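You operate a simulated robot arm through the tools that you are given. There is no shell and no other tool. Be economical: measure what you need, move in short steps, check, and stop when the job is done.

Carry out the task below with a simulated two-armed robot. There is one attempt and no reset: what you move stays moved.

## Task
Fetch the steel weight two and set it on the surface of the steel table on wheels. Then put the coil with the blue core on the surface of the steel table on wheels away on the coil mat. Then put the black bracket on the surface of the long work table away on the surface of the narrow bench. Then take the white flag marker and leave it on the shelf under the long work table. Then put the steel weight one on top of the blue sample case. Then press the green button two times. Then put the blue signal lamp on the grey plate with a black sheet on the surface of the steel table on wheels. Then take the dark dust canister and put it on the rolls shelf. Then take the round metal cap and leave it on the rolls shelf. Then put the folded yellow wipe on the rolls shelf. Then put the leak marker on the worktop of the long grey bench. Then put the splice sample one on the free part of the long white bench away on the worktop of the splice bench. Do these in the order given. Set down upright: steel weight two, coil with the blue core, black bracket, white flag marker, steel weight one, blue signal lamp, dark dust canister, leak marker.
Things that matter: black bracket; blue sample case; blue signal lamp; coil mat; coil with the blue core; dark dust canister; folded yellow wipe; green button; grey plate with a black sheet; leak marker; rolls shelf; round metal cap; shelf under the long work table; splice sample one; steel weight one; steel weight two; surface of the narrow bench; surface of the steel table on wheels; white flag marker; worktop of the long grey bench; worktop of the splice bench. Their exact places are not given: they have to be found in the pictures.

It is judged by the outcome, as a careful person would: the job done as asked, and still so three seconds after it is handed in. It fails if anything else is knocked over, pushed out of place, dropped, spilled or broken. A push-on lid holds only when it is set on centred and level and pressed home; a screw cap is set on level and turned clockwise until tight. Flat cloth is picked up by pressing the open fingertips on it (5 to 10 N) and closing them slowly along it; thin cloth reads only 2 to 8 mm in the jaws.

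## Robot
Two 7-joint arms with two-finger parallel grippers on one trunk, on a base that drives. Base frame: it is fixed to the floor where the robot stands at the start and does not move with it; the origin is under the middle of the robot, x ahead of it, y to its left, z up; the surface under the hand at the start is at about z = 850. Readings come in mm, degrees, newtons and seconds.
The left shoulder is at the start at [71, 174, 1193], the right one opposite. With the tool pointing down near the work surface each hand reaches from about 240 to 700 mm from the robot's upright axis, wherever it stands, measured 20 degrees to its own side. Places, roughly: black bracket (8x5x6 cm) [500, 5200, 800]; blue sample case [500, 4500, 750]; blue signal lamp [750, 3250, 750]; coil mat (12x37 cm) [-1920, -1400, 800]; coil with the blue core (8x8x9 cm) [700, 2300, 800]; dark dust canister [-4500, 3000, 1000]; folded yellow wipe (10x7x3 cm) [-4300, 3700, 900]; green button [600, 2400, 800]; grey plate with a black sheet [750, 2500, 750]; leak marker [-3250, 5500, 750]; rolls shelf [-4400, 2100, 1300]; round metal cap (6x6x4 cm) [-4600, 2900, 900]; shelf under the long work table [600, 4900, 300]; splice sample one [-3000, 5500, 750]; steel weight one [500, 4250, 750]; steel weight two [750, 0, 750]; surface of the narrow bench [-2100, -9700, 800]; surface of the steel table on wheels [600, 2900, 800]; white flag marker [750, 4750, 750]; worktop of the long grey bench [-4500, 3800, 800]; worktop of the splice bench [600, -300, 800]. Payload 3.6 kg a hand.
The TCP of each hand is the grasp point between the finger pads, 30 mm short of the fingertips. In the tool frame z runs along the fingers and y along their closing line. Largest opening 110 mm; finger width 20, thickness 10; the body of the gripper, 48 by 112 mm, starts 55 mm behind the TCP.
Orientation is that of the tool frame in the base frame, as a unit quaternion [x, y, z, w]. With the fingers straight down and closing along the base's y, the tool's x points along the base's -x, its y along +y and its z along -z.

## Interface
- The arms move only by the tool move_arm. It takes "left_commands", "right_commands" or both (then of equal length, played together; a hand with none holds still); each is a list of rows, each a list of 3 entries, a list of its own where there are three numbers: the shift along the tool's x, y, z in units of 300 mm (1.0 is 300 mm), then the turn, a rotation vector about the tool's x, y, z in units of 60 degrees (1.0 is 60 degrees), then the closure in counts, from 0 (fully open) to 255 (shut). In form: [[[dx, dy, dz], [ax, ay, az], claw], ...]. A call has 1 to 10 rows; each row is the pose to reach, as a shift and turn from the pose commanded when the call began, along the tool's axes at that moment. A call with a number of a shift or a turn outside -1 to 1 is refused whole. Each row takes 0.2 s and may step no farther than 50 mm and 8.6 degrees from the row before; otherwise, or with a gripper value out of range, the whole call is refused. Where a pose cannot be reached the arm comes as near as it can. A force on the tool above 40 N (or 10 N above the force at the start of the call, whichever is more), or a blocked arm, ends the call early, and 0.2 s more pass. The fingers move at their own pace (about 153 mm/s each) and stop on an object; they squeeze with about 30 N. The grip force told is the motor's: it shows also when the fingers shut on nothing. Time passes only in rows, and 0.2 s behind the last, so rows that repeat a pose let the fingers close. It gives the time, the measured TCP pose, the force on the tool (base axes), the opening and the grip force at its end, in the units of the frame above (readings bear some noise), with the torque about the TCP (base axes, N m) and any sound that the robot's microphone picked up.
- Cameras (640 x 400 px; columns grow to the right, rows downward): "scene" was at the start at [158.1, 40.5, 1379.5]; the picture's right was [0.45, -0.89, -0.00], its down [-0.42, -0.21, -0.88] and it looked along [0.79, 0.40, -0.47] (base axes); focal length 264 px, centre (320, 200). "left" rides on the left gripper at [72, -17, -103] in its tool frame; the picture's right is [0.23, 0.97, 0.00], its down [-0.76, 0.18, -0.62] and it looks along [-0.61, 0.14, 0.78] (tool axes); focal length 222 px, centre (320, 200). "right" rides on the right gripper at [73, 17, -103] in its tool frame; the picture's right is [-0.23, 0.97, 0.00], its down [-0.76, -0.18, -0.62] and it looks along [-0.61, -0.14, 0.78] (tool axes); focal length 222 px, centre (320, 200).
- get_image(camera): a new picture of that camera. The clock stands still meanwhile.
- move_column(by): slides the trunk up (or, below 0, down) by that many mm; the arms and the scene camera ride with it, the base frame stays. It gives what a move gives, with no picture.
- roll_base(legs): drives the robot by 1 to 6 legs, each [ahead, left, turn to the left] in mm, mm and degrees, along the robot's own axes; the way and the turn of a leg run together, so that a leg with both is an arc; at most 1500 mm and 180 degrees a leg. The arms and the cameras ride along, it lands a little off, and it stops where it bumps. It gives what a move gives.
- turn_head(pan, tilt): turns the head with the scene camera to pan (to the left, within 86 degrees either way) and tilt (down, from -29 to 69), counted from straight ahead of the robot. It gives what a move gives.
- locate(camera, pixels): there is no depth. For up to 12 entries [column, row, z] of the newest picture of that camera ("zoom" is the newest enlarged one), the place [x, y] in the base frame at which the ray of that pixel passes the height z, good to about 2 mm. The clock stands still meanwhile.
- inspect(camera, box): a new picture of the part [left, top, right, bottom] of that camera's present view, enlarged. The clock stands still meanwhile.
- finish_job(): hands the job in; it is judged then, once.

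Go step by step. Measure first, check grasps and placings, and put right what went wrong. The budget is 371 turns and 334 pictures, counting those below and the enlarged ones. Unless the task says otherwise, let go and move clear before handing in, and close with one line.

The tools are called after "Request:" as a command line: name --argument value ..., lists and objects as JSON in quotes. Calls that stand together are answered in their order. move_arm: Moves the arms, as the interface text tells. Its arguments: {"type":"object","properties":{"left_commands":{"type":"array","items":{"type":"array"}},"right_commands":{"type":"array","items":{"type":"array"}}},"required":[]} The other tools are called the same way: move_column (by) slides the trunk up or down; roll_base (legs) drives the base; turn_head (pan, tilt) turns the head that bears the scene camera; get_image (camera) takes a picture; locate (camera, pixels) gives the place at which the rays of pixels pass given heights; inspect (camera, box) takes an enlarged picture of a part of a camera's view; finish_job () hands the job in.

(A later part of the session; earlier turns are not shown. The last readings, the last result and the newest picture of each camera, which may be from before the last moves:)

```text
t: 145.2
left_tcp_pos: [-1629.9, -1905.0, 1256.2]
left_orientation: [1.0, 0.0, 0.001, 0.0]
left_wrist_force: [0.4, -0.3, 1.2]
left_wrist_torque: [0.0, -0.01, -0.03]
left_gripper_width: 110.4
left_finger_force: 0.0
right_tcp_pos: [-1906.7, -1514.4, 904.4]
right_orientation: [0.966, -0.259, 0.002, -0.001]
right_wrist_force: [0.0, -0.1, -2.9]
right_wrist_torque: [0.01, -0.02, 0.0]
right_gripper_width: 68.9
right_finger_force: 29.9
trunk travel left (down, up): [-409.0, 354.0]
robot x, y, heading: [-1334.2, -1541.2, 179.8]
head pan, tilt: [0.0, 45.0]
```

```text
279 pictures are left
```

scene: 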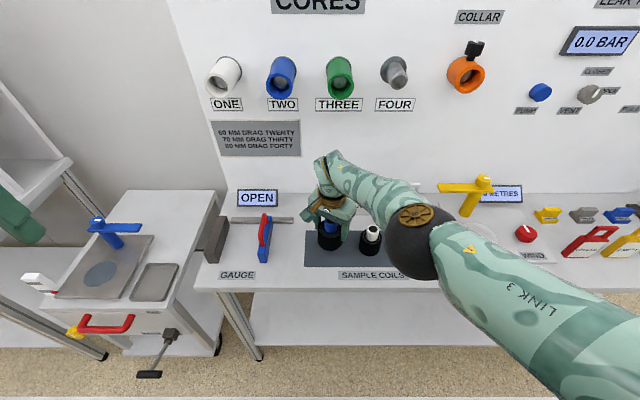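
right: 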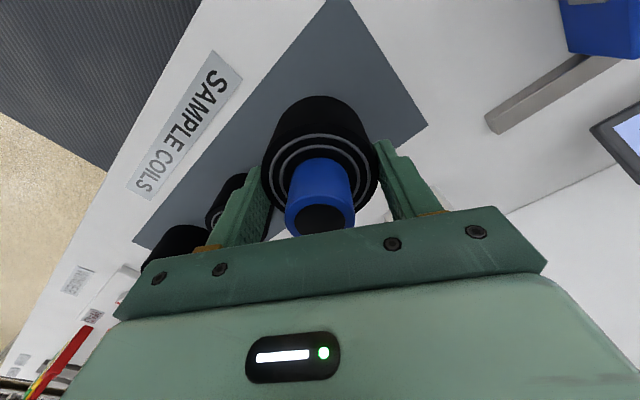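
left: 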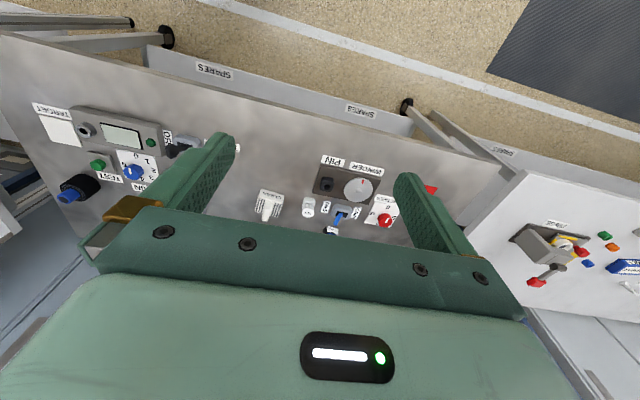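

Well placed over the mat's free end. I'll lower gently to contact.

Request:
move_arm --right_commands '[[[0, 0, 0.06], [0, 0, 0], 255], [[0, 0, 0.12], [0, 0, 0], 255], [[0, 0, 0.13], [0, 0, 0], 255], [[0, 0, 0.137], [0, 0, 0], 255], [[0, 0, 0.142], [0, 0, 0], 255], [[0, 0, 0.147], [0, 0, 0], 255]]'

```text
t: 146.6
left_tcp_pos: [-1629.8, -1902.4, 1256.5]
left_orientation: [1.0, 0.001, 0.001, 0.001]
left_wrist_force: [0.6, -0.7, -0.3]
left_wrist_torque: [-0.02, 0.01, -0.02]
left_gripper_width: 110.1
left_finger_force: 0.0
right_tcp_pos: [-1896.0, -1510.4, 872.6]
right_orientation: [0.966, -0.26, 0.002, -0.001]
right_wrist_force: [0.1, 0.1, -3.1]
right_wrist_torque: [-0.01, -0.01, 0.02]
right_gripper_width: 69.0
right_finger_force: 30.0
right hand out of reach, approached as far as the arm can: row 1, 2, 3, 4, 5, 6
trunk travel left (down, up): [-409.0, 354.0]
robot x, y, heading: [-1334.9, -1543.1, 180.2]
head pan, tilt: [0.0, 45.0]
```

The arm is at its reach limit but rides on the trunk. The coil at [-1896, -1510] is still inside the mat, so I'll lower it with the column.

Request:
move_column --by -10

```text
t: 147.2
left_tcp_pos: [-1630.1, -1903.5, 1246.4]
left_orientation: [1.0, 0.0, 0.0, 0.001]
left_wrist_force: [-0.1, -0.6, 0.3]
left_wrist_torque: [-0.02, -0.02, 0.02]
left_gripper_width: 110.1
left_finger_force: 0.2
right_tcp_pos: [-1898.0, -1511.5, 862.4]
right_orientation: [0.966, -0.26, 0.002, -0.001]
right_wrist_force: [-0.3, -0.4, -3.0]
right_wrist_torque: [0.01, -0.04, -0.03]
right_gripper_width: 68.8
right_finger_force: 29.8
trunk travel left (down, up): [-399.0, 364.0]
robot x, y, heading: [-1339.9, -1544.6, 180.1]
head pan, tilt: [0.0, 45.0]
```

Request:
move_column --by -3

```text
t: 147.7
left_tcp_pos: [-1630.1, -1902.5, 1242.8]
left_orientation: [1.0, 0.0, 0.0, 0.001]
left_wrist_force: [-0.1, 0.0, 0.7]
left_wrist_torque: [0.04, 0.0, -0.01]
left_gripper_width: 110.2
left_finger_force: 0.0
right_tcp_pos: [-1898.3, -1511.0, 861.0]
right_orientation: [0.966, -0.26, 0.001, -0.001]
right_wrist_force: [1.1, -0.8, 6.5]
right_wrist_torque: [-0.22, 0.24, 0.03]
right_gripper_width: 68.7
right_finger_force: 29.7
trunk travel left (down, up): [-396.0, 367.0]
robot x, y, heading: [-1340.5, -1545.4, -180.2]
head pan, tilt: [0.0, 45.0]
```

Contact. I'll open modestly and rise straight up.

Request:
move_arm --right_commands '[[[0, 0, 0], [0, 0, 0], 60], [[0, 0, 0], [0, 0, 0], 55], [[0, 0, -0.1], [0, 0, 0], 55], [[0, 0, -0.25], [0, 0, 0], 55], [[0, 0, -0.4], [0, 0, 0], 55], [[0, 0, -0.55], [0, 0, 0], 55], [[0, 0, -0.7], [0, 0, 0], 0], [[0, 0, -0.85], [0, 0, 0], 0]]'

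Request:
get_image --camera "scene"

```text
t: 149.5
left_tcp_pos: [-1630.2, -1903.4, 1242.3]
left_orientation: [1.0, 0.0, 0.0, 0.001]
left_wrist_force: [-0.2, 1.1, -0.2]
left_wrist_torque: [0.0, 0.02, 0.03]
left_gripper_width: 110.1
left_finger_force: 0.1
right_tcp_pos: [-1900.0, -1514.3, 1113.5]
right_orientation: [0.966, -0.26, 0.002, -0.001]
right_wrist_force: [-0.1, 0.2, 0.4]
right_wrist_torque: [0.03, 0.02, -0.01]
right_gripper_width: 110.1
right_finger_force: 0.1
trunk travel left (down, up): [-396.0, 367.0]
robot x, y, heading: [-1337.0, -1540.9, 180.0]
head pan, tilt: [0.0, 45.0]
```

```text
278 pictures are left
```

scene: 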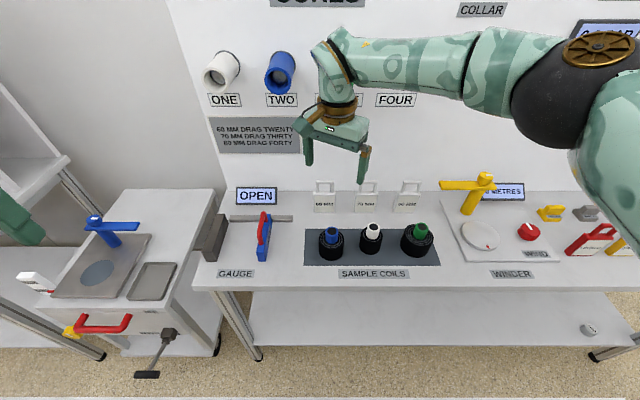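

The coil stands upright on the mat. Next is the black bracket on the long work table: I'll retract, back off and turn to face +y.

Request:
move_arm --right_commands '[[[0.14, -0.08, 0], [0, 0, 0], 0], [[0.28, -0.16, 0], [0, 0, 0], 0], [[0.42, -0.24, 0], [0, 0, 0], 0], [[0.5, -0.29, 0], [0, 0, 0], 0]]'

Request:
roll_base --legs '[[-850, 0, 0], [0, 0, -90]]'

```text
t: 150.5
left_tcp_pos: [-1629.2, -1902.6, 1243.7]
left_orientation: [1.0, 0.0, 0.0, 0.0]
left_wrist_force: [0.0, 0.1, 0.3]
left_wrist_torque: [0.03, -0.02, 0.0]
left_gripper_width: 110.2
left_finger_force: 0.1
right_tcp_pos: [-1724.3, -1513.9, 1116.6]
right_orientation: [0.966, -0.259, 0.001, -0.001]
right_wrist_force: [-0.6, 0.6, 0.1]
right_wrist_torque: [-0.01, 0.0, -0.03]
right_gripper_width: 109.8
right_finger_force: 0.0
trunk travel left (down, up): [-396.0, 367.0]
robot x, y, heading: [-1337.0, -1541.6, 180.2]
head pan, tilt: [0.0, 45.0]
```

```text
t: 158.8
left_tcp_pos: [-870.9, -1249.4, 1243.0]
left_orientation: [0.71, -0.705, 0.0, 0.0]
left_wrist_force: [0.4, -1.2, -0.8]
left_wrist_torque: [-0.02, -0.02, 0.01]
left_gripper_width: 110.0
left_finger_force: 0.1
right_tcp_pos: [-482.2, -1152.6, 1117.1]
right_orientation: [-0.502, 0.865, -0.002, 0.0]
right_wrist_force: [-0.9, 0.2, -0.3]
right_wrist_torque: [-0.01, 0.01, 0.02]
right_gripper_width: 110.2
right_finger_force: 0.1
trunk travel left (down, up): [-396.0, 367.0]
robot x, y, heading: [-507.4, -1540.5, 90.0]
head pan, tilt: [0.0, 45.0]
```

Request:
roll_base --legs '[[1500, 0, 0], [1500, 0, 0], [1500, 0, 0], [1500, 0, 0]]'

Request:
turn_head --pan -40 --tilt 25

Request:
get_image --camera "scene"

```text
t: 187.2
left_tcp_pos: [-1182.5, 4710.4, 1241.7]
left_orientation: [0.732, -0.682, -0.001, 0.0]
left_wrist_force: [-0.1, 0.0, 0.8]
left_wrist_torque: [-0.04, 0.01, 0.0]
left_gripper_width: 110.4
left_finger_force: 0.1
right_tcp_pos: [-801.0, 4832.4, 1116.1]
right_orientation: [-0.529, 0.849, -0.001, 0.0]
right_wrist_force: [0.1, 0.3, -0.2]
right_wrist_torque: [-0.01, 0.0, -0.02]
right_gripper_width: 109.9
right_finger_force: 0.1
trunk travel left (down, up): [-396.0, 367.0]
robot x, y, heading: [-805.0, 4438.9, 94.0]
head pan, tilt: [0.0, 45.0]
```

```text
t: 188.3
left_tcp_pos: [-1183.9, 4711.0, 1242.6]
left_orientation: [0.732, -0.681, -0.001, 0.001]
left_wrist_force: [-0.2, 0.1, -0.1]
left_wrist_torque: [-0.02, 0.03, 0.0]
left_gripper_width: 110.0
left_finger_force: 0.0
right_tcp_pos: [-800.4, 4831.5, 1116.7]
right_orientation: [-0.529, 0.849, -0.001, 0.0]
right_wrist_force: [-0.7, -0.5, -0.5]
right_wrist_torque: [0.02, 0.02, 0.0]
right_gripper_width: 109.9
right_finger_force: 0.1
trunk travel left (down, up): [-396.0, 367.0]
robot x, y, heading: [-804.7, 4439.4, 94.1]
head pan, tilt: [-40.0, 25.0]
```

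```text
277 pictures are left
```

scene: 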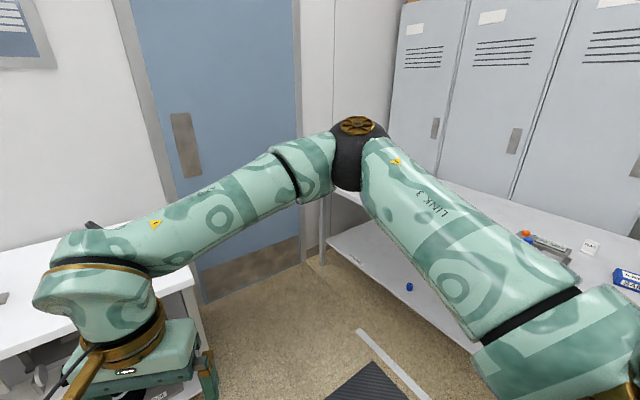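

I'm abreast of the long work table. I'll turn to face it and come closer.

Request:
roll_base --legs '[[0, 0, -94], [450, 450, 0]]'

Request:
turn_head --pan 0 --tilt 35

Request:
get_image --camera "scene"

```text
t: 195.8
left_tcp_pos: [-46.6, 5236.6, 1242.8]
left_orientation: [0.009, 1.0, 0.002, -0.001]
left_wrist_force: [0.6, 0.2, 0.4]
left_wrist_torque: [0.0, 0.01, -0.01]
left_gripper_width: 110.0
left_finger_force: 0.0
right_tcp_pos: [40.3, 4846.8, 1116.3]
right_orientation: [0.267, 0.964, -0.001, -0.001]
right_wrist_force: [0.3, -0.1, -0.4]
right_wrist_torque: [0.0, 0.02, 0.01]
right_gripper_width: 110.1
right_finger_force: 0.0
trunk travel left (down, up): [-396.0, 367.0]
robot x, y, heading: [-347.5, 4882.4, -1.0]
head pan, tilt: [-40.0, 25.0]
```

```text
t: 196.9
left_tcp_pos: [-47.8, 5238.4, 1242.6]
left_orientation: [0.008, 1.0, 0.001, 0.0]
left_wrist_force: [-0.7, 0.6, -0.1]
left_wrist_torque: [0.0, -0.02, 0.02]
left_gripper_width: 110.2
left_finger_force: 0.1
right_tcp_pos: [39.8, 4846.2, 1116.8]
right_orientation: [0.267, 0.964, -0.002, -0.002]
right_wrist_force: [-0.2, 0.3, -0.6]
right_wrist_torque: [0.0, 0.0, 0.01]
right_gripper_width: 110.1
right_finger_force: 0.0
trunk travel left (down, up): [-396.0, 367.0]
robot x, y, heading: [-347.1, 4884.5, -0.6]
head pan, tilt: [0.0, 35.0]
```

```text
276 pictures are left
```

scene: 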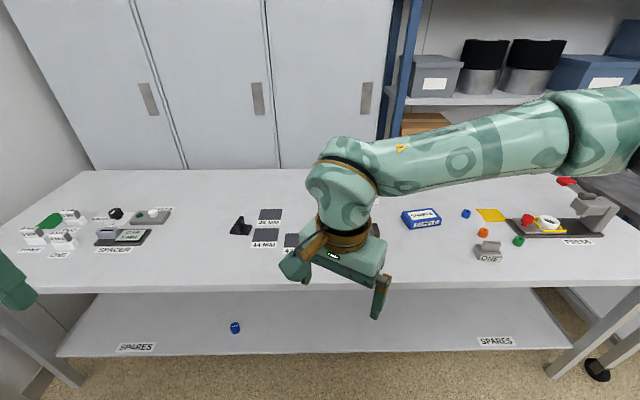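

The black bracket looks like the piece at (240,226). I'll enlarge it and locate it.

Request:
inspect --camera "scene" --box '[200, 195, 296, 255]'

Request:
locate --camera "scene" --pixels '[[240, 233, 800], [230, 235, 800], [251, 236, 800], [240, 218, 850], [270, 242, 800], [300, 288, 800]]'

Request:
get_image --camera "left"

```text
6.67 times, centred on (248, 225) of scene
```

zoom: 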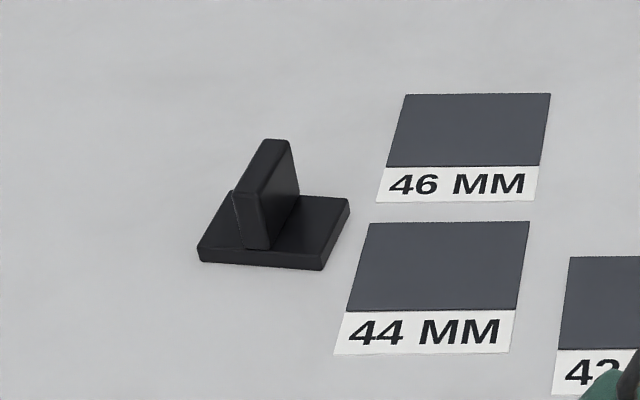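

```text
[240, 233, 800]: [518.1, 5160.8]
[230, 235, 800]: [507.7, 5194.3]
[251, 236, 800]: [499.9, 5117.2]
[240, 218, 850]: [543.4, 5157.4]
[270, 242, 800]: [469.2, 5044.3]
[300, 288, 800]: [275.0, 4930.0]
```

```text
274 pictures are left
```

left: 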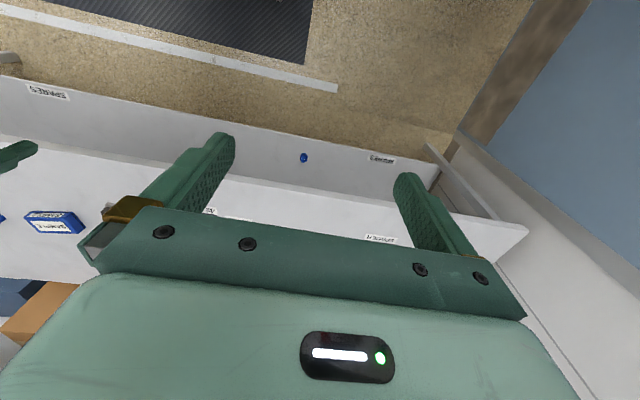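

The bracket has an upright plate running along x, which suits fingers closing along y. I'll drive ahead 300 mm and use the left hand.

Request:
roll_base --legs '[[300, 50, 1]]'

Request:
get_image --camera "left"

Request:
get_image --camera "scene"

```text
t: 198.9
left_tcp_pos: [249.5, 5286.6, 1242.6]
left_orientation: [0.002, 1.0, 0.001, 0.0]
left_wrist_force: [0.8, -0.2, 0.3]
left_wrist_torque: [0.0, 0.0, -0.02]
left_gripper_width: 110.2
left_finger_force: 0.1
right_tcp_pos: [342.1, 4897.3, 1117.6]
right_orientation: [0.261, 0.965, 0.0, -0.002]
right_wrist_force: [0.1, -0.6, 0.4]
right_wrist_torque: [0.0, 0.0, 0.01]
right_gripper_width: 110.1
right_finger_force: 0.1
trunk travel left (down, up): [-396.0, 367.0]
robot x, y, heading: [-46.0, 4927.7, -0.0]
head pan, tilt: [0.0, 35.0]
```

```text
273 pictures are left
```

left: 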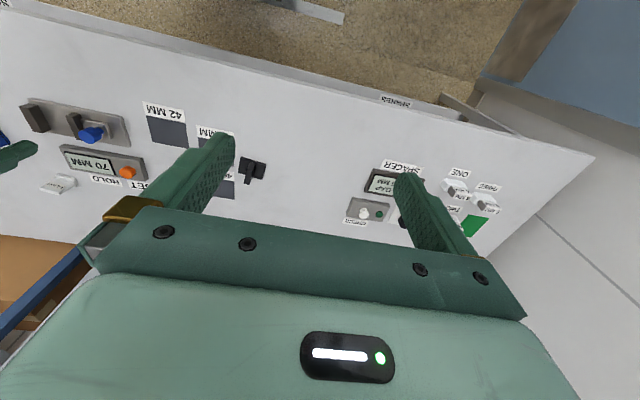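

```text
272 pictures are left
```

scene: 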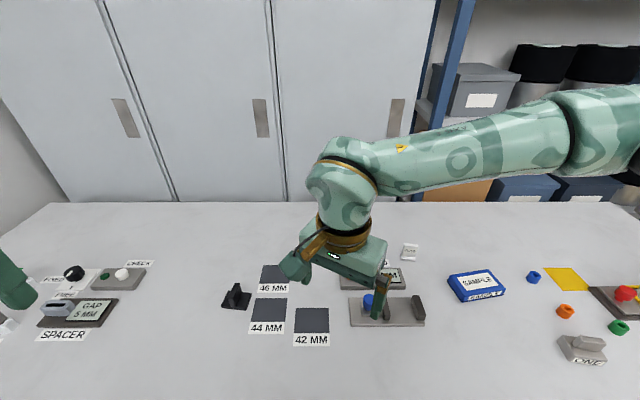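

Request:
inspect --camera "left" --box '[212, 145, 292, 195]'

Request:
locate --camera "left" --pixels '[[147, 104, 800], [147, 104, 850], [252, 170, 860], [240, 160, 800]]'

Request:
locate --camera "scene" --pixels '[[295, 344, 800], [295, 344, 850], [236, 290, 860], [236, 303, 800], [329, 345, 800], [329, 345, 850]]'

```text
8.00 times, centred on (252, 170) of left
```

zoom: 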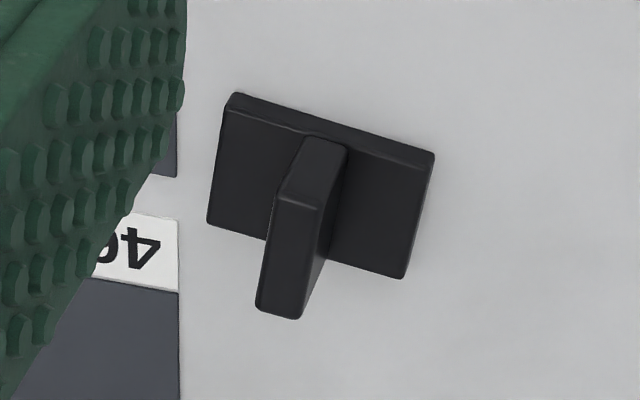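

```text
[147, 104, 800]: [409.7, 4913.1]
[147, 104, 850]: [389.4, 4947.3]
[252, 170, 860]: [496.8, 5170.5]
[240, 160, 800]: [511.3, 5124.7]
```

```text
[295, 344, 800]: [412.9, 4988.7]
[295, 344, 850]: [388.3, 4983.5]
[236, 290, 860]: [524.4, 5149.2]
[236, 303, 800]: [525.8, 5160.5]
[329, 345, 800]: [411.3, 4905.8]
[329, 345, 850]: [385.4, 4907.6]
```

Request:
locate --camera "zoom" --pixels '[[289, 256, 860], [300, 200, 860], [279, 312, 860], [225, 105, 812], [432, 160, 812], [404, 278, 812], [208, 222, 812], [275, 195, 860], [325, 205, 860]]'

```text
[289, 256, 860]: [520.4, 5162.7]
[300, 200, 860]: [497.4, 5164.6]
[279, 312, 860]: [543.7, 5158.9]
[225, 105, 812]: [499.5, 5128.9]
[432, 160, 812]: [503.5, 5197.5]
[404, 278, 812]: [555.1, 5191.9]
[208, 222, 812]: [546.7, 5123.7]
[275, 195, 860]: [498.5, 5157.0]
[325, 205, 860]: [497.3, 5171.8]
```

Table height 800; bracket plate centre [521, 5162], 15 mm thick, top z 860, turned −7°. I'll lower the trunk for a better reach and approach.

Request:
move_column --by -150

Request:
move_arm --left_commands '[[[-0.1, -0.05, 0], [0, 0, 0.02], 60], [[-0.22, -0.1, 0], [0, 0, 0.05], 116], [[-0.34, -0.155, 0], [0, 0, 0.08], 116], [[-0.46, -0.21, 0.04], [0, 0, 0.11], 116], [[-0.58, -0.265, 0.1], [0, 0, 0.11], 116], [[-0.7, -0.32, 0.16], [0, 0, 0.11], 116], [[-0.81, -0.37, 0.22], [0, 0, 0.11], 116], [[-0.905, -0.415, 0.3], [0, 0, 0.11], 116], [[-0.905, -0.415, 0.44], [0, 0, 0.11], 116]]'

Request:
get_image --camera "left"

```text
t: 200.7
left_tcp_pos: [284.5, 5287.6, 1061.5]
left_orientation: [0.001, 0.998, 0.002, -0.06]
left_wrist_force: [0.1, 0.4, -0.3]
left_wrist_torque: [-0.02, 0.0, 0.0]
left_gripper_width: 109.9
left_finger_force: 0.1
right_tcp_pos: [340.6, 4898.0, 967.6]
right_orientation: [0.262, 0.965, -0.001, -0.002]
right_wrist_force: [-0.4, -0.7, -0.3]
right_wrist_torque: [-0.02, 0.03, 0.04]
right_gripper_width: 110.1
right_finger_force: 0.1
trunk travel left (down, up): [-246.0, 517.0]
robot x, y, heading: [-49.5, 4932.9, -0.4]
head pan, tilt: [0.0, 35.0]
```

```text
t: 202.7
left_tcp_pos: [540.1, 5160.2, 898.7]
left_orientation: [0.06, 0.996, -0.001, -0.06]
left_wrist_force: [0.2, 0.1, -0.5]
left_wrist_torque: [0.01, 0.0, 0.02]
left_gripper_width: 59.8
left_finger_force: 0.1
right_tcp_pos: [341.2, 4899.3, 966.8]
right_orientation: [0.261, 0.965, -0.002, -0.001]
right_wrist_force: [0.4, -0.1, -0.7]
right_wrist_torque: [-0.04, 0.03, 0.01]
right_gripper_width: 110.4
right_finger_force: 0.0
trunk travel left (down, up): [-246.0, 517.0]
robot x, y, heading: [-44.8, 4933.6, -0.1]
head pan, tilt: [0.0, 35.0]
```

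```text
270 pictures are left
```

left: 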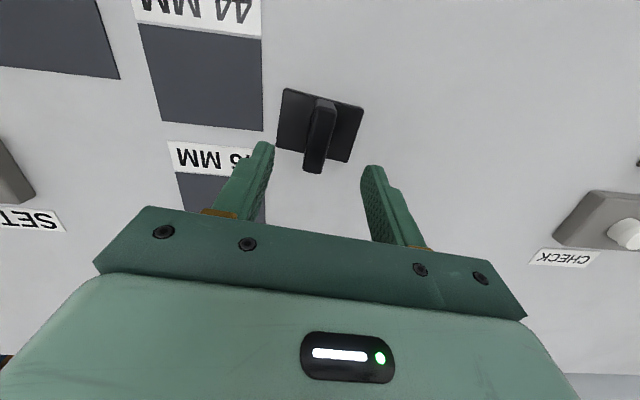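

The trunk move left the hand tilted 7°. I'll correct that and re-measure the plate.

Request:
locate --camera "left" --pixels '[[325, 108, 860], [313, 168, 860]]'

Request:
move_arm --left_commands '[[[0.03, 0, 0], [0, -0.06, 0], 116], [[0.057, 0, 0], [0, -0.115, 0], 116], [[0.057, 0, 0], [0, -0.115, 0], 116]]'

Request:
get_image --camera "left"

```text
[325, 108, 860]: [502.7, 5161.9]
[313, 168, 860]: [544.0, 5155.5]
```

```text
t: 203.5
left_tcp_pos: [521.3, 5164.3, 899.6]
left_orientation: [0.059, 0.998, -0.006, 0.0]
left_wrist_force: [-1.1, -0.6, 0.0]
left_wrist_torque: [0.01, 0.01, 0.02]
left_gripper_width: 60.1
left_finger_force: 0.1
right_tcp_pos: [341.7, 4897.4, 966.6]
right_orientation: [0.261, 0.965, -0.001, -0.002]
right_wrist_force: [0.1, 0.1, 0.6]
right_wrist_torque: [0.01, 0.02, 0.03]
right_gripper_width: 109.8
right_finger_force: 0.1
trunk travel left (down, up): [-246.0, 517.0]
robot x, y, heading: [-45.4, 4931.5, -0.3]
head pan, tilt: [0.0, 35.0]
```

```text
269 pictures are left
```

left: 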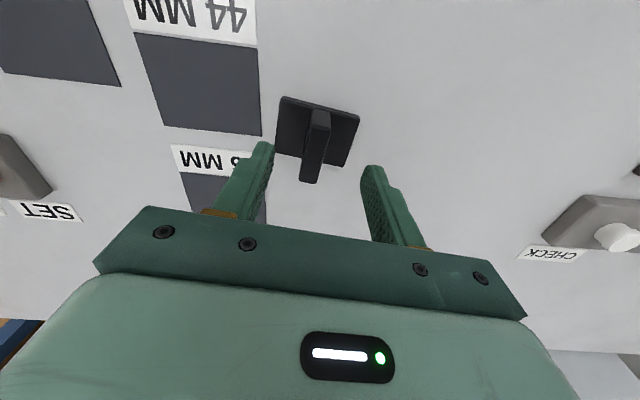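

Request:
move_arm --left_commands '[[[-0.005, -0.014, 0.08], [0, 0, 0], 116], [[-0.005, -0.014, 0.14], [0, 0, 0], 116], [[-0.005, -0.014, 0.172], [0, 0, 0], 116], [[-0.005, -0.014, 0.172], [0, 0, 0], 200], [[-0.005, -0.014, 0.172], [0, 0, 0], 255], [[-0.005, -0.014, 0.172], [0, 0, 0], 255]]'

Request:
get_image --camera "left"

```text
t: 204.9
left_tcp_pos: [523.4, 5159.6, 848.6]
left_orientation: [0.059, 0.998, -0.006, 0.0]
left_wrist_force: [1.2, 0.8, 0.8]
left_wrist_torque: [0.13, -0.06, -0.02]
left_gripper_width: 15.8
left_finger_force: 29.9
right_tcp_pos: [341.4, 4897.3, 966.3]
right_orientation: [0.261, 0.965, -0.002, -0.001]
right_wrist_force: [-0.7, -0.1, 0.0]
right_wrist_torque: [0.0, 0.01, 0.0]
right_gripper_width: 110.0
right_finger_force: 0.1
trunk travel left (down, up): [-246.0, 517.0]
robot x, y, heading: [-46.7, 4927.2, -0.1]
head pan, tilt: [0.0, 35.0]
```

```text
268 pictures are left
```

left: 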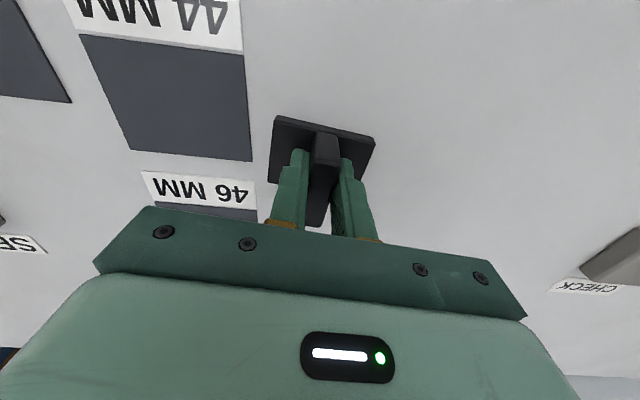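

Bracket held (15.8 mm). I'll lift and retract, then note the rest of this table before leaving.

Request:
move_arm --left_commands '[[[0, 0, -0.1], [0, 0, 0], 255], [[0, 0, -0.25], [0, 0, 0], 255], [[0, 0, -0.4], [0, 0, 0], 255], [[0, 0, -0.55], [0, 0, 0], 255], [[0.12, 0, -0.65], [0, 0, 0], 255], [[0.26, 0, -0.7], [0, 0, 0], 255], [[0.4, 0, -0.7], [0, 0, 0], 255], [[0.5, 0, -0.7], [0, 0, 0], 255]]'

Request:
roll_base --legs '[[-700, 0, 0]]'

Request:
get_image --camera "scene"

```text
t: 206.7
left_tcp_pos: [372.5, 5180.1, 1061.7]
left_orientation: [0.06, 0.998, -0.005, 0.0]
left_wrist_force: [0.2, 0.3, -1.7]
left_wrist_torque: [0.03, 0.01, 0.01]
left_gripper_width: 15.7
left_finger_force: 29.5
right_tcp_pos: [342.3, 4898.2, 967.2]
right_orientation: [0.262, 0.965, -0.001, -0.001]
right_wrist_force: [0.4, -0.7, 0.4]
right_wrist_torque: [0.01, 0.02, 0.02]
right_gripper_width: 109.9
right_finger_force: 0.0
trunk travel left (down, up): [-246.0, 517.0]
robot x, y, heading: [-47.5, 4928.1, 0.0]
head pan, tilt: [0.0, 35.0]
```

```text
t: 210.6
left_tcp_pos: [-336.3, 5183.6, 1060.6]
left_orientation: [0.062, 0.998, -0.006, 0.0]
left_wrist_force: [0.3, 0.3, -1.6]
left_wrist_torque: [0.0, 0.01, 0.0]
left_gripper_width: 16.0
left_finger_force: 30.5
right_tcp_pos: [-369.1, 4901.0, 966.5]
right_orientation: [0.263, 0.965, -0.001, -0.001]
right_wrist_force: [-0.1, -0.3, -0.5]
right_wrist_torque: [-0.02, -0.03, 0.0]
right_gripper_width: 110.0
right_finger_force: 0.0
trunk travel left (down, up): [-246.0, 517.0]
robot x, y, heading: [-758.4, 4931.9, -0.7]
head pan, tilt: [0.0, 35.0]
```

```text
267 pictures are left
```

scene: 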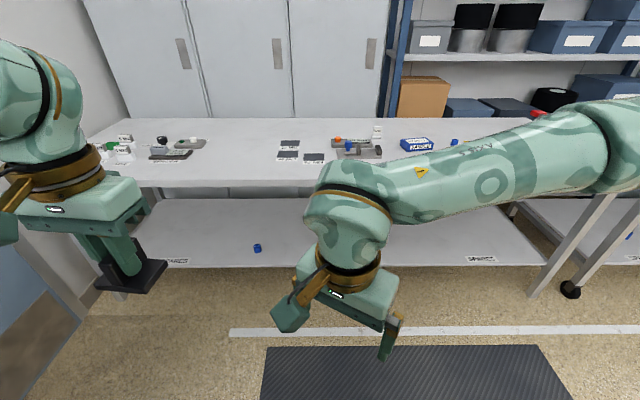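

Now the long trip to the narrow bench: turn to −y and drive down the corridor, checking the way.

Request:
roll_base --legs '[[0, 0, -89.3]]'

Request:
roll_base --legs '[[1500, 0, 0], [1500, 0, 0], [1500, 0, 0], [1500, 0, 0]]'

Request:
turn_head --pan 0 --tilt 10

Request:
get_image --camera "scene"

```text
t: 214.7
left_tcp_pos: [-492.2, 4524.5, 1060.1]
left_orientation: [0.736, 0.677, -0.004, -0.003]
left_wrist_force: [-0.2, 0.7, -1.8]
left_wrist_torque: [0.03, 0.03, 0.02]
left_gripper_width: 15.7
left_finger_force: 30.0
right_tcp_pos: [-774.7, 4544.8, 966.0]
right_orientation: [0.858, 0.513, 0.0, -0.002]
right_wrist_force: [-0.4, -0.3, 0.7]
right_wrist_torque: [-0.02, 0.0, 0.0]
right_gripper_width: 109.8
right_finger_force: 0.1
trunk travel left (down, up): [-246.0, 517.0]
robot x, y, heading: [-755.1, 4936.7, -88.2]
head pan, tilt: [0.0, 35.0]
```

```text
t: 243.1
left_tcp_pos: [-531.5, -1448.0, 1060.1]
left_orientation: [0.742, 0.67, -0.003, -0.004]
left_wrist_force: [0.5, -0.4, -2.4]
left_wrist_torque: [0.06, -0.01, 0.04]
left_gripper_width: 16.1
left_finger_force: 30.1
right_tcp_pos: [-814.3, -1421.2, 966.6]
right_orientation: [0.863, 0.505, 0.0, -0.002]
right_wrist_force: [0.1, -0.6, 0.3]
right_wrist_torque: [0.0, 0.0, -0.01]
right_gripper_width: 109.6
right_finger_force: 0.1
trunk travel left (down, up): [-246.0, 517.0]
robot x, y, heading: [-790.6, -1032.4, -89.2]
head pan, tilt: [0.0, 35.0]
```

```text
t: 244.0
left_tcp_pos: [-533.8, -1447.0, 1060.5]
left_orientation: [0.742, 0.67, -0.004, -0.004]
left_wrist_force: [-0.2, -1.1, -1.8]
left_wrist_torque: [-0.01, 0.0, 0.0]
left_gripper_width: 15.8
left_finger_force: 29.9
right_tcp_pos: [-814.7, -1419.0, 968.1]
right_orientation: [0.863, 0.505, 0.0, -0.002]
right_wrist_force: [0.3, 0.2, 0.0]
right_wrist_torque: [-0.01, -0.01, -0.02]
right_gripper_width: 110.0
right_finger_force: 0.0
trunk travel left (down, up): [-246.0, 517.0]
robot x, y, heading: [-791.1, -1034.0, -89.3]
head pan, tilt: [0.0, 10.0]
```

```text
266 pictures are left
```

scene: 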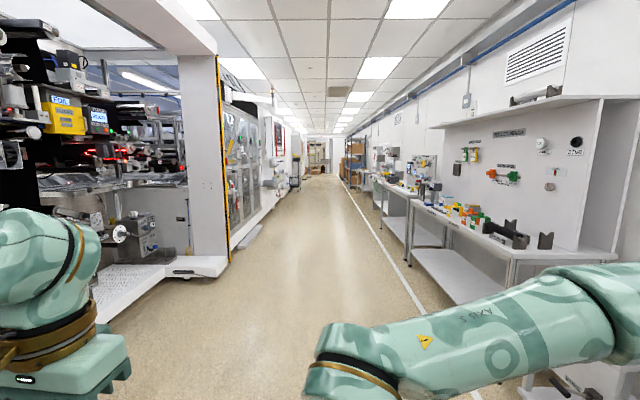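

The corridor is clear ahead. I'll drive another 6 m.

Request:
roll_base --legs '[[1500, 0, -0.7], [1500, 0, 0], [1500, 0, 0], [1500, 0, 0]]'

Request:
get_image --camera "scene"

```text
t: 272.5
left_tcp_pos: [-541.2, -7447.0, 1059.4]
left_orientation: [0.74, 0.672, -0.004, -0.004]
left_wrist_force: [0.8, -0.5, -2.4]
left_wrist_torque: [0.03, 0.03, -0.02]
left_gripper_width: 15.8
left_finger_force: 30.1
right_tcp_pos: [-824.2, -7420.9, 965.6]
right_orientation: [0.862, 0.507, 0.0, -0.002]
right_wrist_force: [-0.6, 0.7, -0.1]
right_wrist_torque: [0.0, -0.01, 0.03]
right_gripper_width: 110.1
right_finger_force: 0.2
trunk travel left (down, up): [-246.0, 517.0]
robot x, y, heading: [-804.1, -7034.6, -88.8]
head pan, tilt: [0.0, 10.0]
```

```text
265 pictures are left
```

scene: 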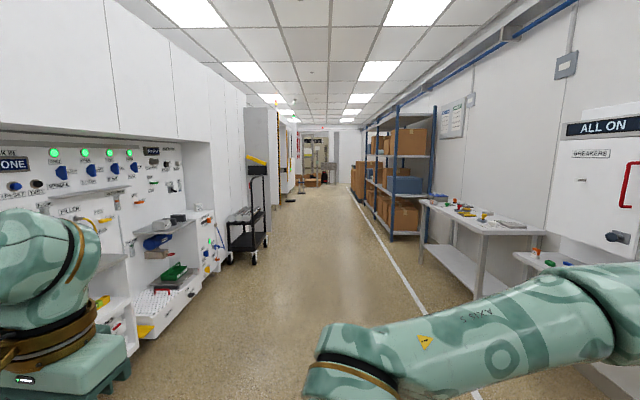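

The bench at (490,225) before the rack should be the narrow bench. I'll drive up to it and turn to face it.

Request:
roll_base --legs '[[1500, 0, -1], [900, 0, 0], [0, 0, -90]]'

Request:
turn_head --pan 0 --tilt 30

Request:
get_image --camera "scene"

```text
t: 288.0
left_tcp_pos: [-1130.6, -9679.5, 1060.9]
left_orientation: [0.999, -0.043, -0.001, -0.005]
left_wrist_force: [-0.7, -0.9, -1.2]
left_wrist_torque: [0.01, -0.01, 0.02]
left_gripper_width: 15.7
left_finger_force: 30.0
right_tcp_pos: [-1107.3, -9397.6, 966.4]
right_orientation: [0.969, -0.246, 0.001, -0.001]
right_wrist_force: [-0.2, 1.0, -0.1]
right_wrist_torque: [0.0, 0.0, 0.01]
right_gripper_width: 109.8
right_finger_force: 0.1
trunk travel left (down, up): [-246.0, 517.0]
robot x, y, heading: [-718.3, -9414.9, -178.2]
head pan, tilt: [0.0, 10.0]
```

```text
t: 288.9
left_tcp_pos: [-1131.2, -9680.1, 1060.7]
left_orientation: [0.999, -0.044, 0.001, -0.004]
left_wrist_force: [0.2, 0.9, -3.0]
left_wrist_torque: [0.0, 0.0, -0.03]
left_gripper_width: 15.7
left_finger_force: 30.5
right_tcp_pos: [-1107.4, -9397.4, 966.3]
right_orientation: [0.969, -0.245, 0.001, -0.002]
right_wrist_force: [-0.5, 0.0, 0.1]
right_wrist_torque: [-0.01, 0.01, -0.01]
right_gripper_width: 110.0
right_finger_force: 0.0
trunk travel left (down, up): [-246.0, 517.0]
robot x, y, heading: [-722.8, -9419.1, -178.4]
head pan, tilt: [0.0, 30.0]
```

```text
264 pictures are left
```

scene: 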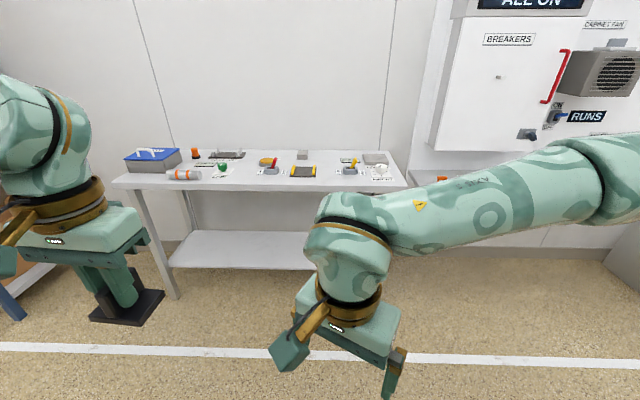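

Request:
locate --camera "scene" --pixels '[[115, 188, 800], [405, 189, 800], [235, 165, 800], [250, 180, 800], [330, 160, 800]]'

Request:
inspect --camera "scene" --box '[110, 130, 410, 220]'

```text
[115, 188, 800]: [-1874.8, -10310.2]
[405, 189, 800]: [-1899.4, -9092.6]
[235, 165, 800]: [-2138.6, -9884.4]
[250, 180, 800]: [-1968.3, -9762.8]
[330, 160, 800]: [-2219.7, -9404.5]
```

```text
2.13 times, centred on (260, 175) of scene
```

zoom: 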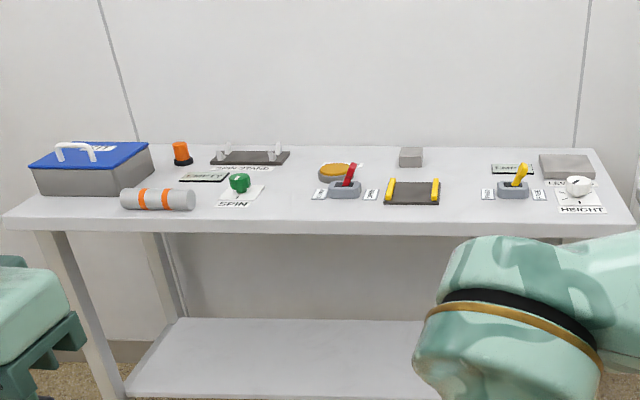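

There's a free area behind and beside the yellow-railed jig, near [-2180, -9430]. I'll drive up to the bench.

Request:
roll_base --legs '[[0, -120, -1.6], [800, 0, 0]]'

Request:
turn_head --pan 10 --tilt 42

Request:
get_image --camera "scene"

Request:
get_image --camera "left"

```text
t: 293.9
left_tcp_pos: [-1915.6, -9564.6, 1059.7]
left_orientation: [0.999, -0.049, 0.0, -0.005]
left_wrist_force: [-0.6, 0.0, -1.4]
left_wrist_torque: [-0.03, -0.04, -0.01]
left_gripper_width: 15.7
left_finger_force: 30.0
right_tcp_pos: [-1890.9, -9282.7, 966.6]
right_orientation: [0.968, -0.25, 0.001, -0.001]
right_wrist_force: [0.6, -0.9, -0.2]
right_wrist_torque: [-0.02, -0.01, -0.01]
right_gripper_width: 110.2
right_finger_force: 0.1
trunk travel left (down, up): [-246.0, 517.0]
robot x, y, heading: [-1501.5, -9303.2, -178.9]
head pan, tilt: [0.0, 30.0]
```

```text
t: 294.6
left_tcp_pos: [-1915.4, -9564.6, 1060.3]
left_orientation: [0.999, -0.049, 0.001, -0.005]
left_wrist_force: [0.2, 0.5, -2.3]
left_wrist_torque: [0.02, -0.01, 0.0]
left_gripper_width: 15.6
left_finger_force: 29.7
right_tcp_pos: [-1890.5, -9281.8, 966.1]
right_orientation: [0.968, -0.251, 0.001, -0.001]
right_wrist_force: [-0.2, 0.6, 0.3]
right_wrist_torque: [0.02, -0.01, 0.02]
right_gripper_width: 110.3
right_finger_force: 0.1
trunk travel left (down, up): [-246.0, 517.0]
robot x, y, heading: [-1502.1, -9305.6, -178.9]
head pan, tilt: [10.0, 42.0]
```

```text
262 pictures are left
```

scene: 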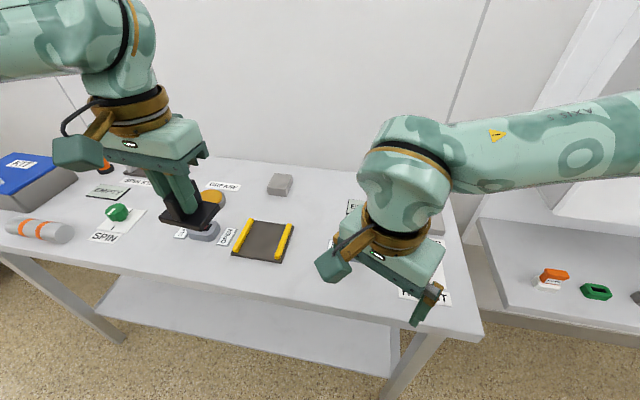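

```text
261 pictures are left
```

left: 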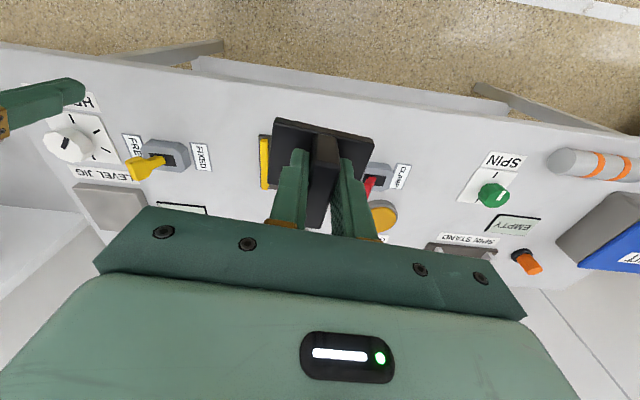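

Request:
locate --camera "scene" --pixels '[[283, 261, 800], [283, 261, 850], [290, 226, 800], [310, 200, 800], [315, 215, 800], [330, 220, 800], [280, 185, 800], [310, 260, 800]]'

Request:
locate --camera "left" --pixels '[[262, 136, 800], [262, 136, 850], [195, 145, 800], [208, 170, 800], [262, 188, 800], [180, 207, 800], [207, 208, 800]]'

```text
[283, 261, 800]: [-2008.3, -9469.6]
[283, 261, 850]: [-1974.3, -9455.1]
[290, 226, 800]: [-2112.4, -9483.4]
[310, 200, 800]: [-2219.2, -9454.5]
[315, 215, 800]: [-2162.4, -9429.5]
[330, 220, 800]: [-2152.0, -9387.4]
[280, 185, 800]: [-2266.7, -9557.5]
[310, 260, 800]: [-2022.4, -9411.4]
```

```text
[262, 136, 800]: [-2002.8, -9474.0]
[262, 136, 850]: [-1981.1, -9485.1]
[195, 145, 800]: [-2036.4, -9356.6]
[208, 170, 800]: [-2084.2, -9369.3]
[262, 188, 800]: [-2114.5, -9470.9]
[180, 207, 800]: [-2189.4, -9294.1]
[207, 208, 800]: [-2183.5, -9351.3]
```

Surface z ≈ 800; the spot [-2165, -9435] is clear all round. I'll go 110 mm closer and move the bracket over it.

Request:
roll_base --legs '[[110, 0, 0]]'

```text
t: 295.8
left_tcp_pos: [-2030.4, -9563.4, 1060.1]
left_orientation: [0.999, -0.051, 0.0, -0.005]
left_wrist_force: [-0.9, 0.3, -2.4]
left_wrist_torque: [0.01, -0.02, -0.01]
left_gripper_width: 15.7
left_finger_force: 30.6
right_tcp_pos: [-2002.0, -9281.5, 965.3]
right_orientation: [0.967, -0.254, 0.003, -0.001]
right_wrist_force: [0.0, 0.3, -0.1]
right_wrist_torque: [0.01, -0.01, -0.02]
right_gripper_width: 110.1
right_finger_force: 0.0
trunk travel left (down, up): [-246.0, 517.0]
robot x, y, heading: [-1608.9, -9308.6, -179.3]
head pan, tilt: [10.0, 42.0]
```

Request:
move_arm --left_commands '[[[-0.12, -0.095, 0], [0, 0, 0], 255], [[-0.24, -0.19, 0], [0, 0, 0], 255], [[-0.36, -0.285, 0], [0, 0, 0], 255], [[-0.49, -0.379, 0], [0, 0, 0], 255], [[-0.49, -0.379, 0.15], [0, 0, 0], 255], [[-0.49, -0.379, 0.3], [0, 0, 0], 255], [[-0.49, -0.379, 0.45], [0, 0, 0], 255], [[-0.49, -0.379, 0.58], [0, 0, 0], 255]]'

Request:
get_image --camera "left"

Request:
get_image --camera "scene"

```text
t: 297.6
left_tcp_pos: [-2165.7, -9430.9, 884.2]
left_orientation: [0.999, -0.052, -0.001, -0.006]
left_wrist_force: [0.5, -1.1, -1.1]
left_wrist_torque: [0.01, -0.06, 0.0]
left_gripper_width: 15.9
left_finger_force: 30.0
right_tcp_pos: [-2003.3, -9282.3, 965.3]
right_orientation: [0.967, -0.254, 0.003, -0.002]
right_wrist_force: [0.3, 0.5, 0.4]
right_wrist_torque: [0.03, -0.02, -0.03]
right_gripper_width: 110.1
right_finger_force: 0.1
trunk travel left (down, up): [-246.0, 517.0]
robot x, y, heading: [-1611.7, -9305.7, -179.3]
head pan, tilt: [10.0, 42.0]
```

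```text
260 pictures are left
```

left: 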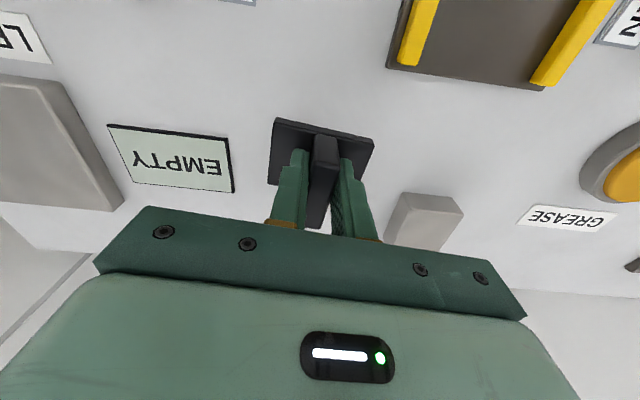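

```text
259 pictures are left
```

scene: 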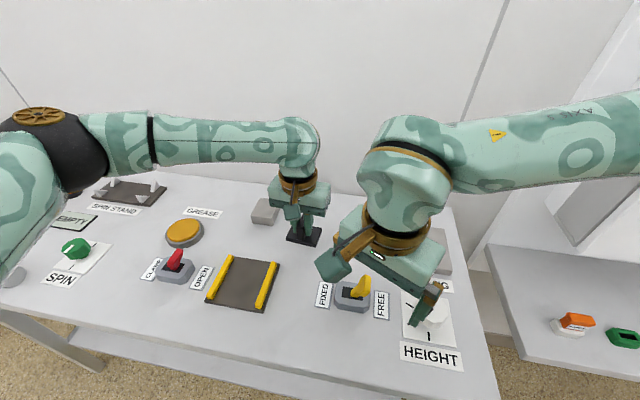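

Clear below. Lowering to contact.

Request:
move_arm --left_commands '[[[0, 0, 0.06], [0, 0, 0], 255], [[0, 0, 0.1], [0, 0, 0], 255], [[0, 0, 0.11], [0, 0, 0], 255], [[0, 0, 0.117], [0, 0, 0], 255], [[0, 0, 0.122], [0, 0, 0], 255]]'

```text
t: 298.8
left_tcp_pos: [-2163.1, -9433.5, 850.6]
left_orientation: [0.999, -0.052, -0.001, -0.004]
left_wrist_force: [-0.4, 0.9, -1.6]
left_wrist_torque: [0.01, 0.01, 0.01]
left_gripper_width: 15.4
left_finger_force: 30.2
right_tcp_pos: [-2002.0, -9282.1, 965.6]
right_orientation: [0.967, -0.254, 0.001, -0.002]
right_wrist_force: [0.6, 0.7, -0.2]
right_wrist_torque: [0.03, -0.04, 0.01]
right_gripper_width: 109.7
right_finger_force: 0.0
trunk travel left (down, up): [-246.0, 517.0]
robot x, y, heading: [-1610.9, -9304.7, -179.3]
head pan, tilt: [10.0, 42.0]
```

Request:
move_arm --left_commands '[[[0, 0, 0.007], [0, 0, 0], 255], [[0, 0, 0.014], [0, 0, 0], 255], [[0, 0, 0.02], [0, 0, 0], 255]]'

```text
t: 299.6
left_tcp_pos: [-2163.7, -9432.0, 848.5]
left_orientation: [0.999, -0.052, -0.003, -0.005]
left_wrist_force: [-5.5, -1.6, 25.3]
left_wrist_torque: [-1.08, 0.25, -0.07]
left_gripper_width: 16.0
left_finger_force: 30.3
right_tcp_pos: [-2001.3, -9279.6, 966.7]
right_orientation: [0.967, -0.254, 0.001, 0.0]
right_wrist_force: [0.3, -0.2, -0.3]
right_wrist_torque: [0.01, 0.04, 0.02]
right_gripper_width: 109.7
right_finger_force: 0.1
trunk travel left (down, up): [-246.0, 517.0]
robot x, y, heading: [-1611.6, -9307.9, -179.0]
head pan, tilt: [10.0, 42.0]
```

Firm contact (25 N). I'll release slightly, rise and check.

Request:
move_arm --left_commands '[[[0, 0, -0.008], [0, 0, 0], 200], [[0, 0, -0.008], [0, 0, 0], 150], [[0, 0, -0.1], [0, 0, 0], 150], [[0, 0, -0.25], [0, 0, 0], 150], [[0, 0, -0.4], [0, 0, 0], 150], [[0, 0, -0.55], [0, 0, 0], 100], [[0.1, 0, -0.68], [0, 0, 0], 0], [[0.25, 0, -0.72], [0, 0, 0], 0], [[0.4, 0, -0.72], [0, 0, 0], 0]]'

Request:
get_image --camera "left"

```text
t: 301.6
left_tcp_pos: [-2044.9, -9447.1, 1063.3]
left_orientation: [0.999, -0.051, -0.001, -0.006]
left_wrist_force: [0.0, 0.6, -0.1]
left_wrist_torque: [-0.03, 0.01, -0.01]
left_gripper_width: 109.8
left_finger_force: 0.0
right_tcp_pos: [-2001.4, -9282.4, 966.6]
right_orientation: [0.967, -0.254, 0.001, -0.002]
right_wrist_force: [-0.1, -0.3, -0.2]
right_wrist_torque: [-0.03, 0.02, -0.01]
right_gripper_width: 110.4
right_finger_force: 0.0
trunk travel left (down, up): [-246.0, 517.0]
robot x, y, heading: [-1611.1, -9307.3, -179.5]
head pan, tilt: [10.0, 42.0]
```

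```text
258 pictures are left
```

left: 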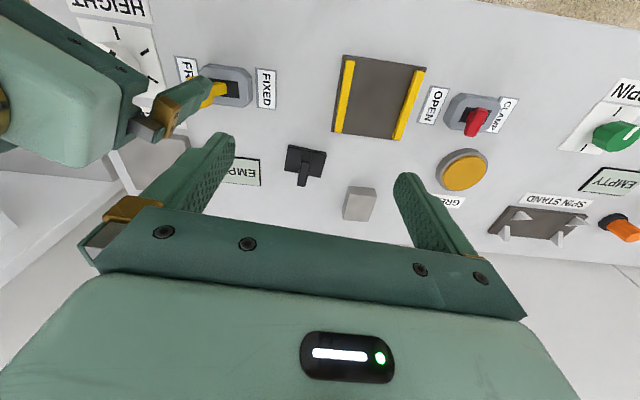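

The bracket stands clear on the narrow bench. Now back to the long work table.

Request:
roll_base --legs '[[-850, 0, 0], [0, 0, -90]]'

```text
t: 309.9
left_tcp_pos: [-912.7, -8865.5, 1062.4]
left_orientation: [-0.697, 0.717, -0.004, 0.004]
left_wrist_force: [-0.8, 0.0, -0.1]
left_wrist_torque: [0.0, -0.02, 0.02]
left_gripper_width: 110.0
left_finger_force: 0.0
right_tcp_pos: [-748.9, -8896.7, 966.5]
right_orientation: [-0.536, 0.844, -0.003, 0.0]
right_wrist_force: [-0.1, -0.1, 0.3]
right_wrist_torque: [0.01, -0.02, 0.0]
right_gripper_width: 109.9
right_finger_force: 0.1
trunk travel left (down, up): [-246.0, 517.0]
robot x, y, heading: [-743.3, -9285.2, 95.1]
head pan, tilt: [10.0, 42.0]
```

Request:
roll_base --legs '[[0, 0, -5.1], [1500, 0, 0], [1500, 0, 0], [1500, 0, 0], [1500, 0, 0]]'

```text
t: 339.0
left_tcp_pos: [-691.8, -2834.2, 1062.8]
left_orientation: [-0.62, 0.785, -0.005, 0.004]
left_wrist_force: [0.3, -0.4, 0.0]
left_wrist_torque: [0.0, 0.03, 0.0]
left_gripper_width: 110.0
left_finger_force: 0.0
right_tcp_pos: [-533.1, -2900.3, 964.7]
right_orientation: [-0.448, 0.894, -0.002, 0.0]
right_wrist_force: [-0.1, -0.7, -1.1]
right_wrist_torque: [-0.03, -0.02, 0.02]
right_gripper_width: 110.1
right_finger_force: 0.0
trunk travel left (down, up): [-246.0, 517.0]
robot x, y, heading: [-611.0, -3279.9, 83.3]
head pan, tilt: [10.0, 42.0]
```

Request:
roll_base --legs '[[0, 0, 8], [1500, 0, 0], [1500, 0, 0], [1500, 0, 0]]'

```text
t: 360.9
left_tcp_pos: [-836.0, 1610.4, 1062.9]
left_orientation: [-0.662, 0.75, -0.005, 0.004]
left_wrist_force: [0.3, 0.0, -0.9]
left_wrist_torque: [0.02, 0.02, -0.01]
left_gripper_width: 110.0
left_finger_force: 0.1
right_tcp_pos: [-672.8, 1563.4, 965.3]
right_orientation: [-0.495, 0.869, -0.001, 0.0]
right_wrist_force: [-0.1, -0.3, -0.4]
right_wrist_torque: [0.01, -0.07, 0.04]
right_gripper_width: 110.1
right_finger_force: 0.0
trunk travel left (down, up): [-246.0, 517.0]
robot x, y, heading: [-704.8, 1174.1, 89.1]
head pan, tilt: [10.0, 42.0]
```

Request:
roll_base --legs '[[1500, 0, 0], [1500, 0, 0], [600, 0, 0], [0, 0, -90], [300, 0, 0]]'

Request:
turn_head --pan 10 --tilt 35

Request:
get_image --camera "scene"

```text
t: 383.8
left_tcp_pos: [199.2, 4796.5, 1062.9]
left_orientation: [0.107, 0.994, -0.005, 0.0]
left_wrist_force: [0.3, 0.4, -0.7]
left_wrist_torque: [0.01, -0.01, 0.0]
left_gripper_width: 110.1
left_finger_force: 0.1
right_tcp_pos: [139.1, 4638.0, 966.4]
right_orientation: [0.306, 0.952, -0.001, -0.003]
right_wrist_force: [0.5, -0.5, -0.3]
right_wrist_torque: [-0.02, 0.02, 0.02]
right_gripper_width: 109.9
right_finger_force: 0.1
trunk travel left (down, up): [-246.0, 517.0]
robot x, y, heading: [-245.9, 4703.3, -5.5]
head pan, tilt: [10.0, 42.0]
```

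```text
t: 384.4
left_tcp_pos: [199.9, 4797.7, 1064.1]
left_orientation: [0.106, 0.994, -0.005, -0.001]
left_wrist_force: [-0.2, 0.7, 0.2]
left_wrist_torque: [0.01, -0.02, -0.01]
left_gripper_width: 110.0
left_finger_force: 0.2
right_tcp_pos: [138.7, 4639.0, 967.2]
right_orientation: [0.306, 0.952, -0.001, -0.001]
right_wrist_force: [0.3, 0.3, -0.3]
right_wrist_torque: [-0.01, -0.01, 0.02]
right_gripper_width: 110.0
right_finger_force: 0.0
trunk travel left (down, up): [-246.0, 517.0]
robot x, y, heading: [-247.4, 4705.6, -5.7]
head pan, tilt: [10.0, 35.0]
```

```text
257 pictures are left
```

scene: 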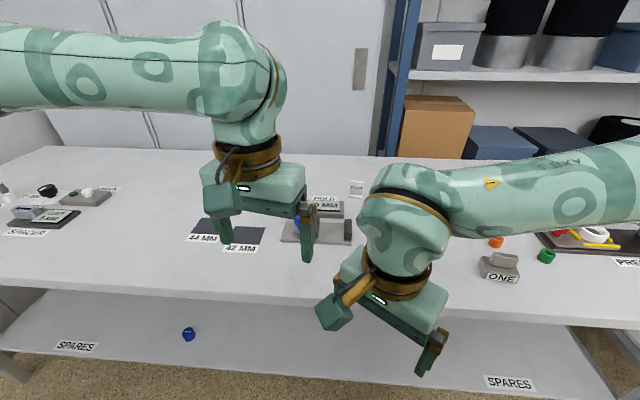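

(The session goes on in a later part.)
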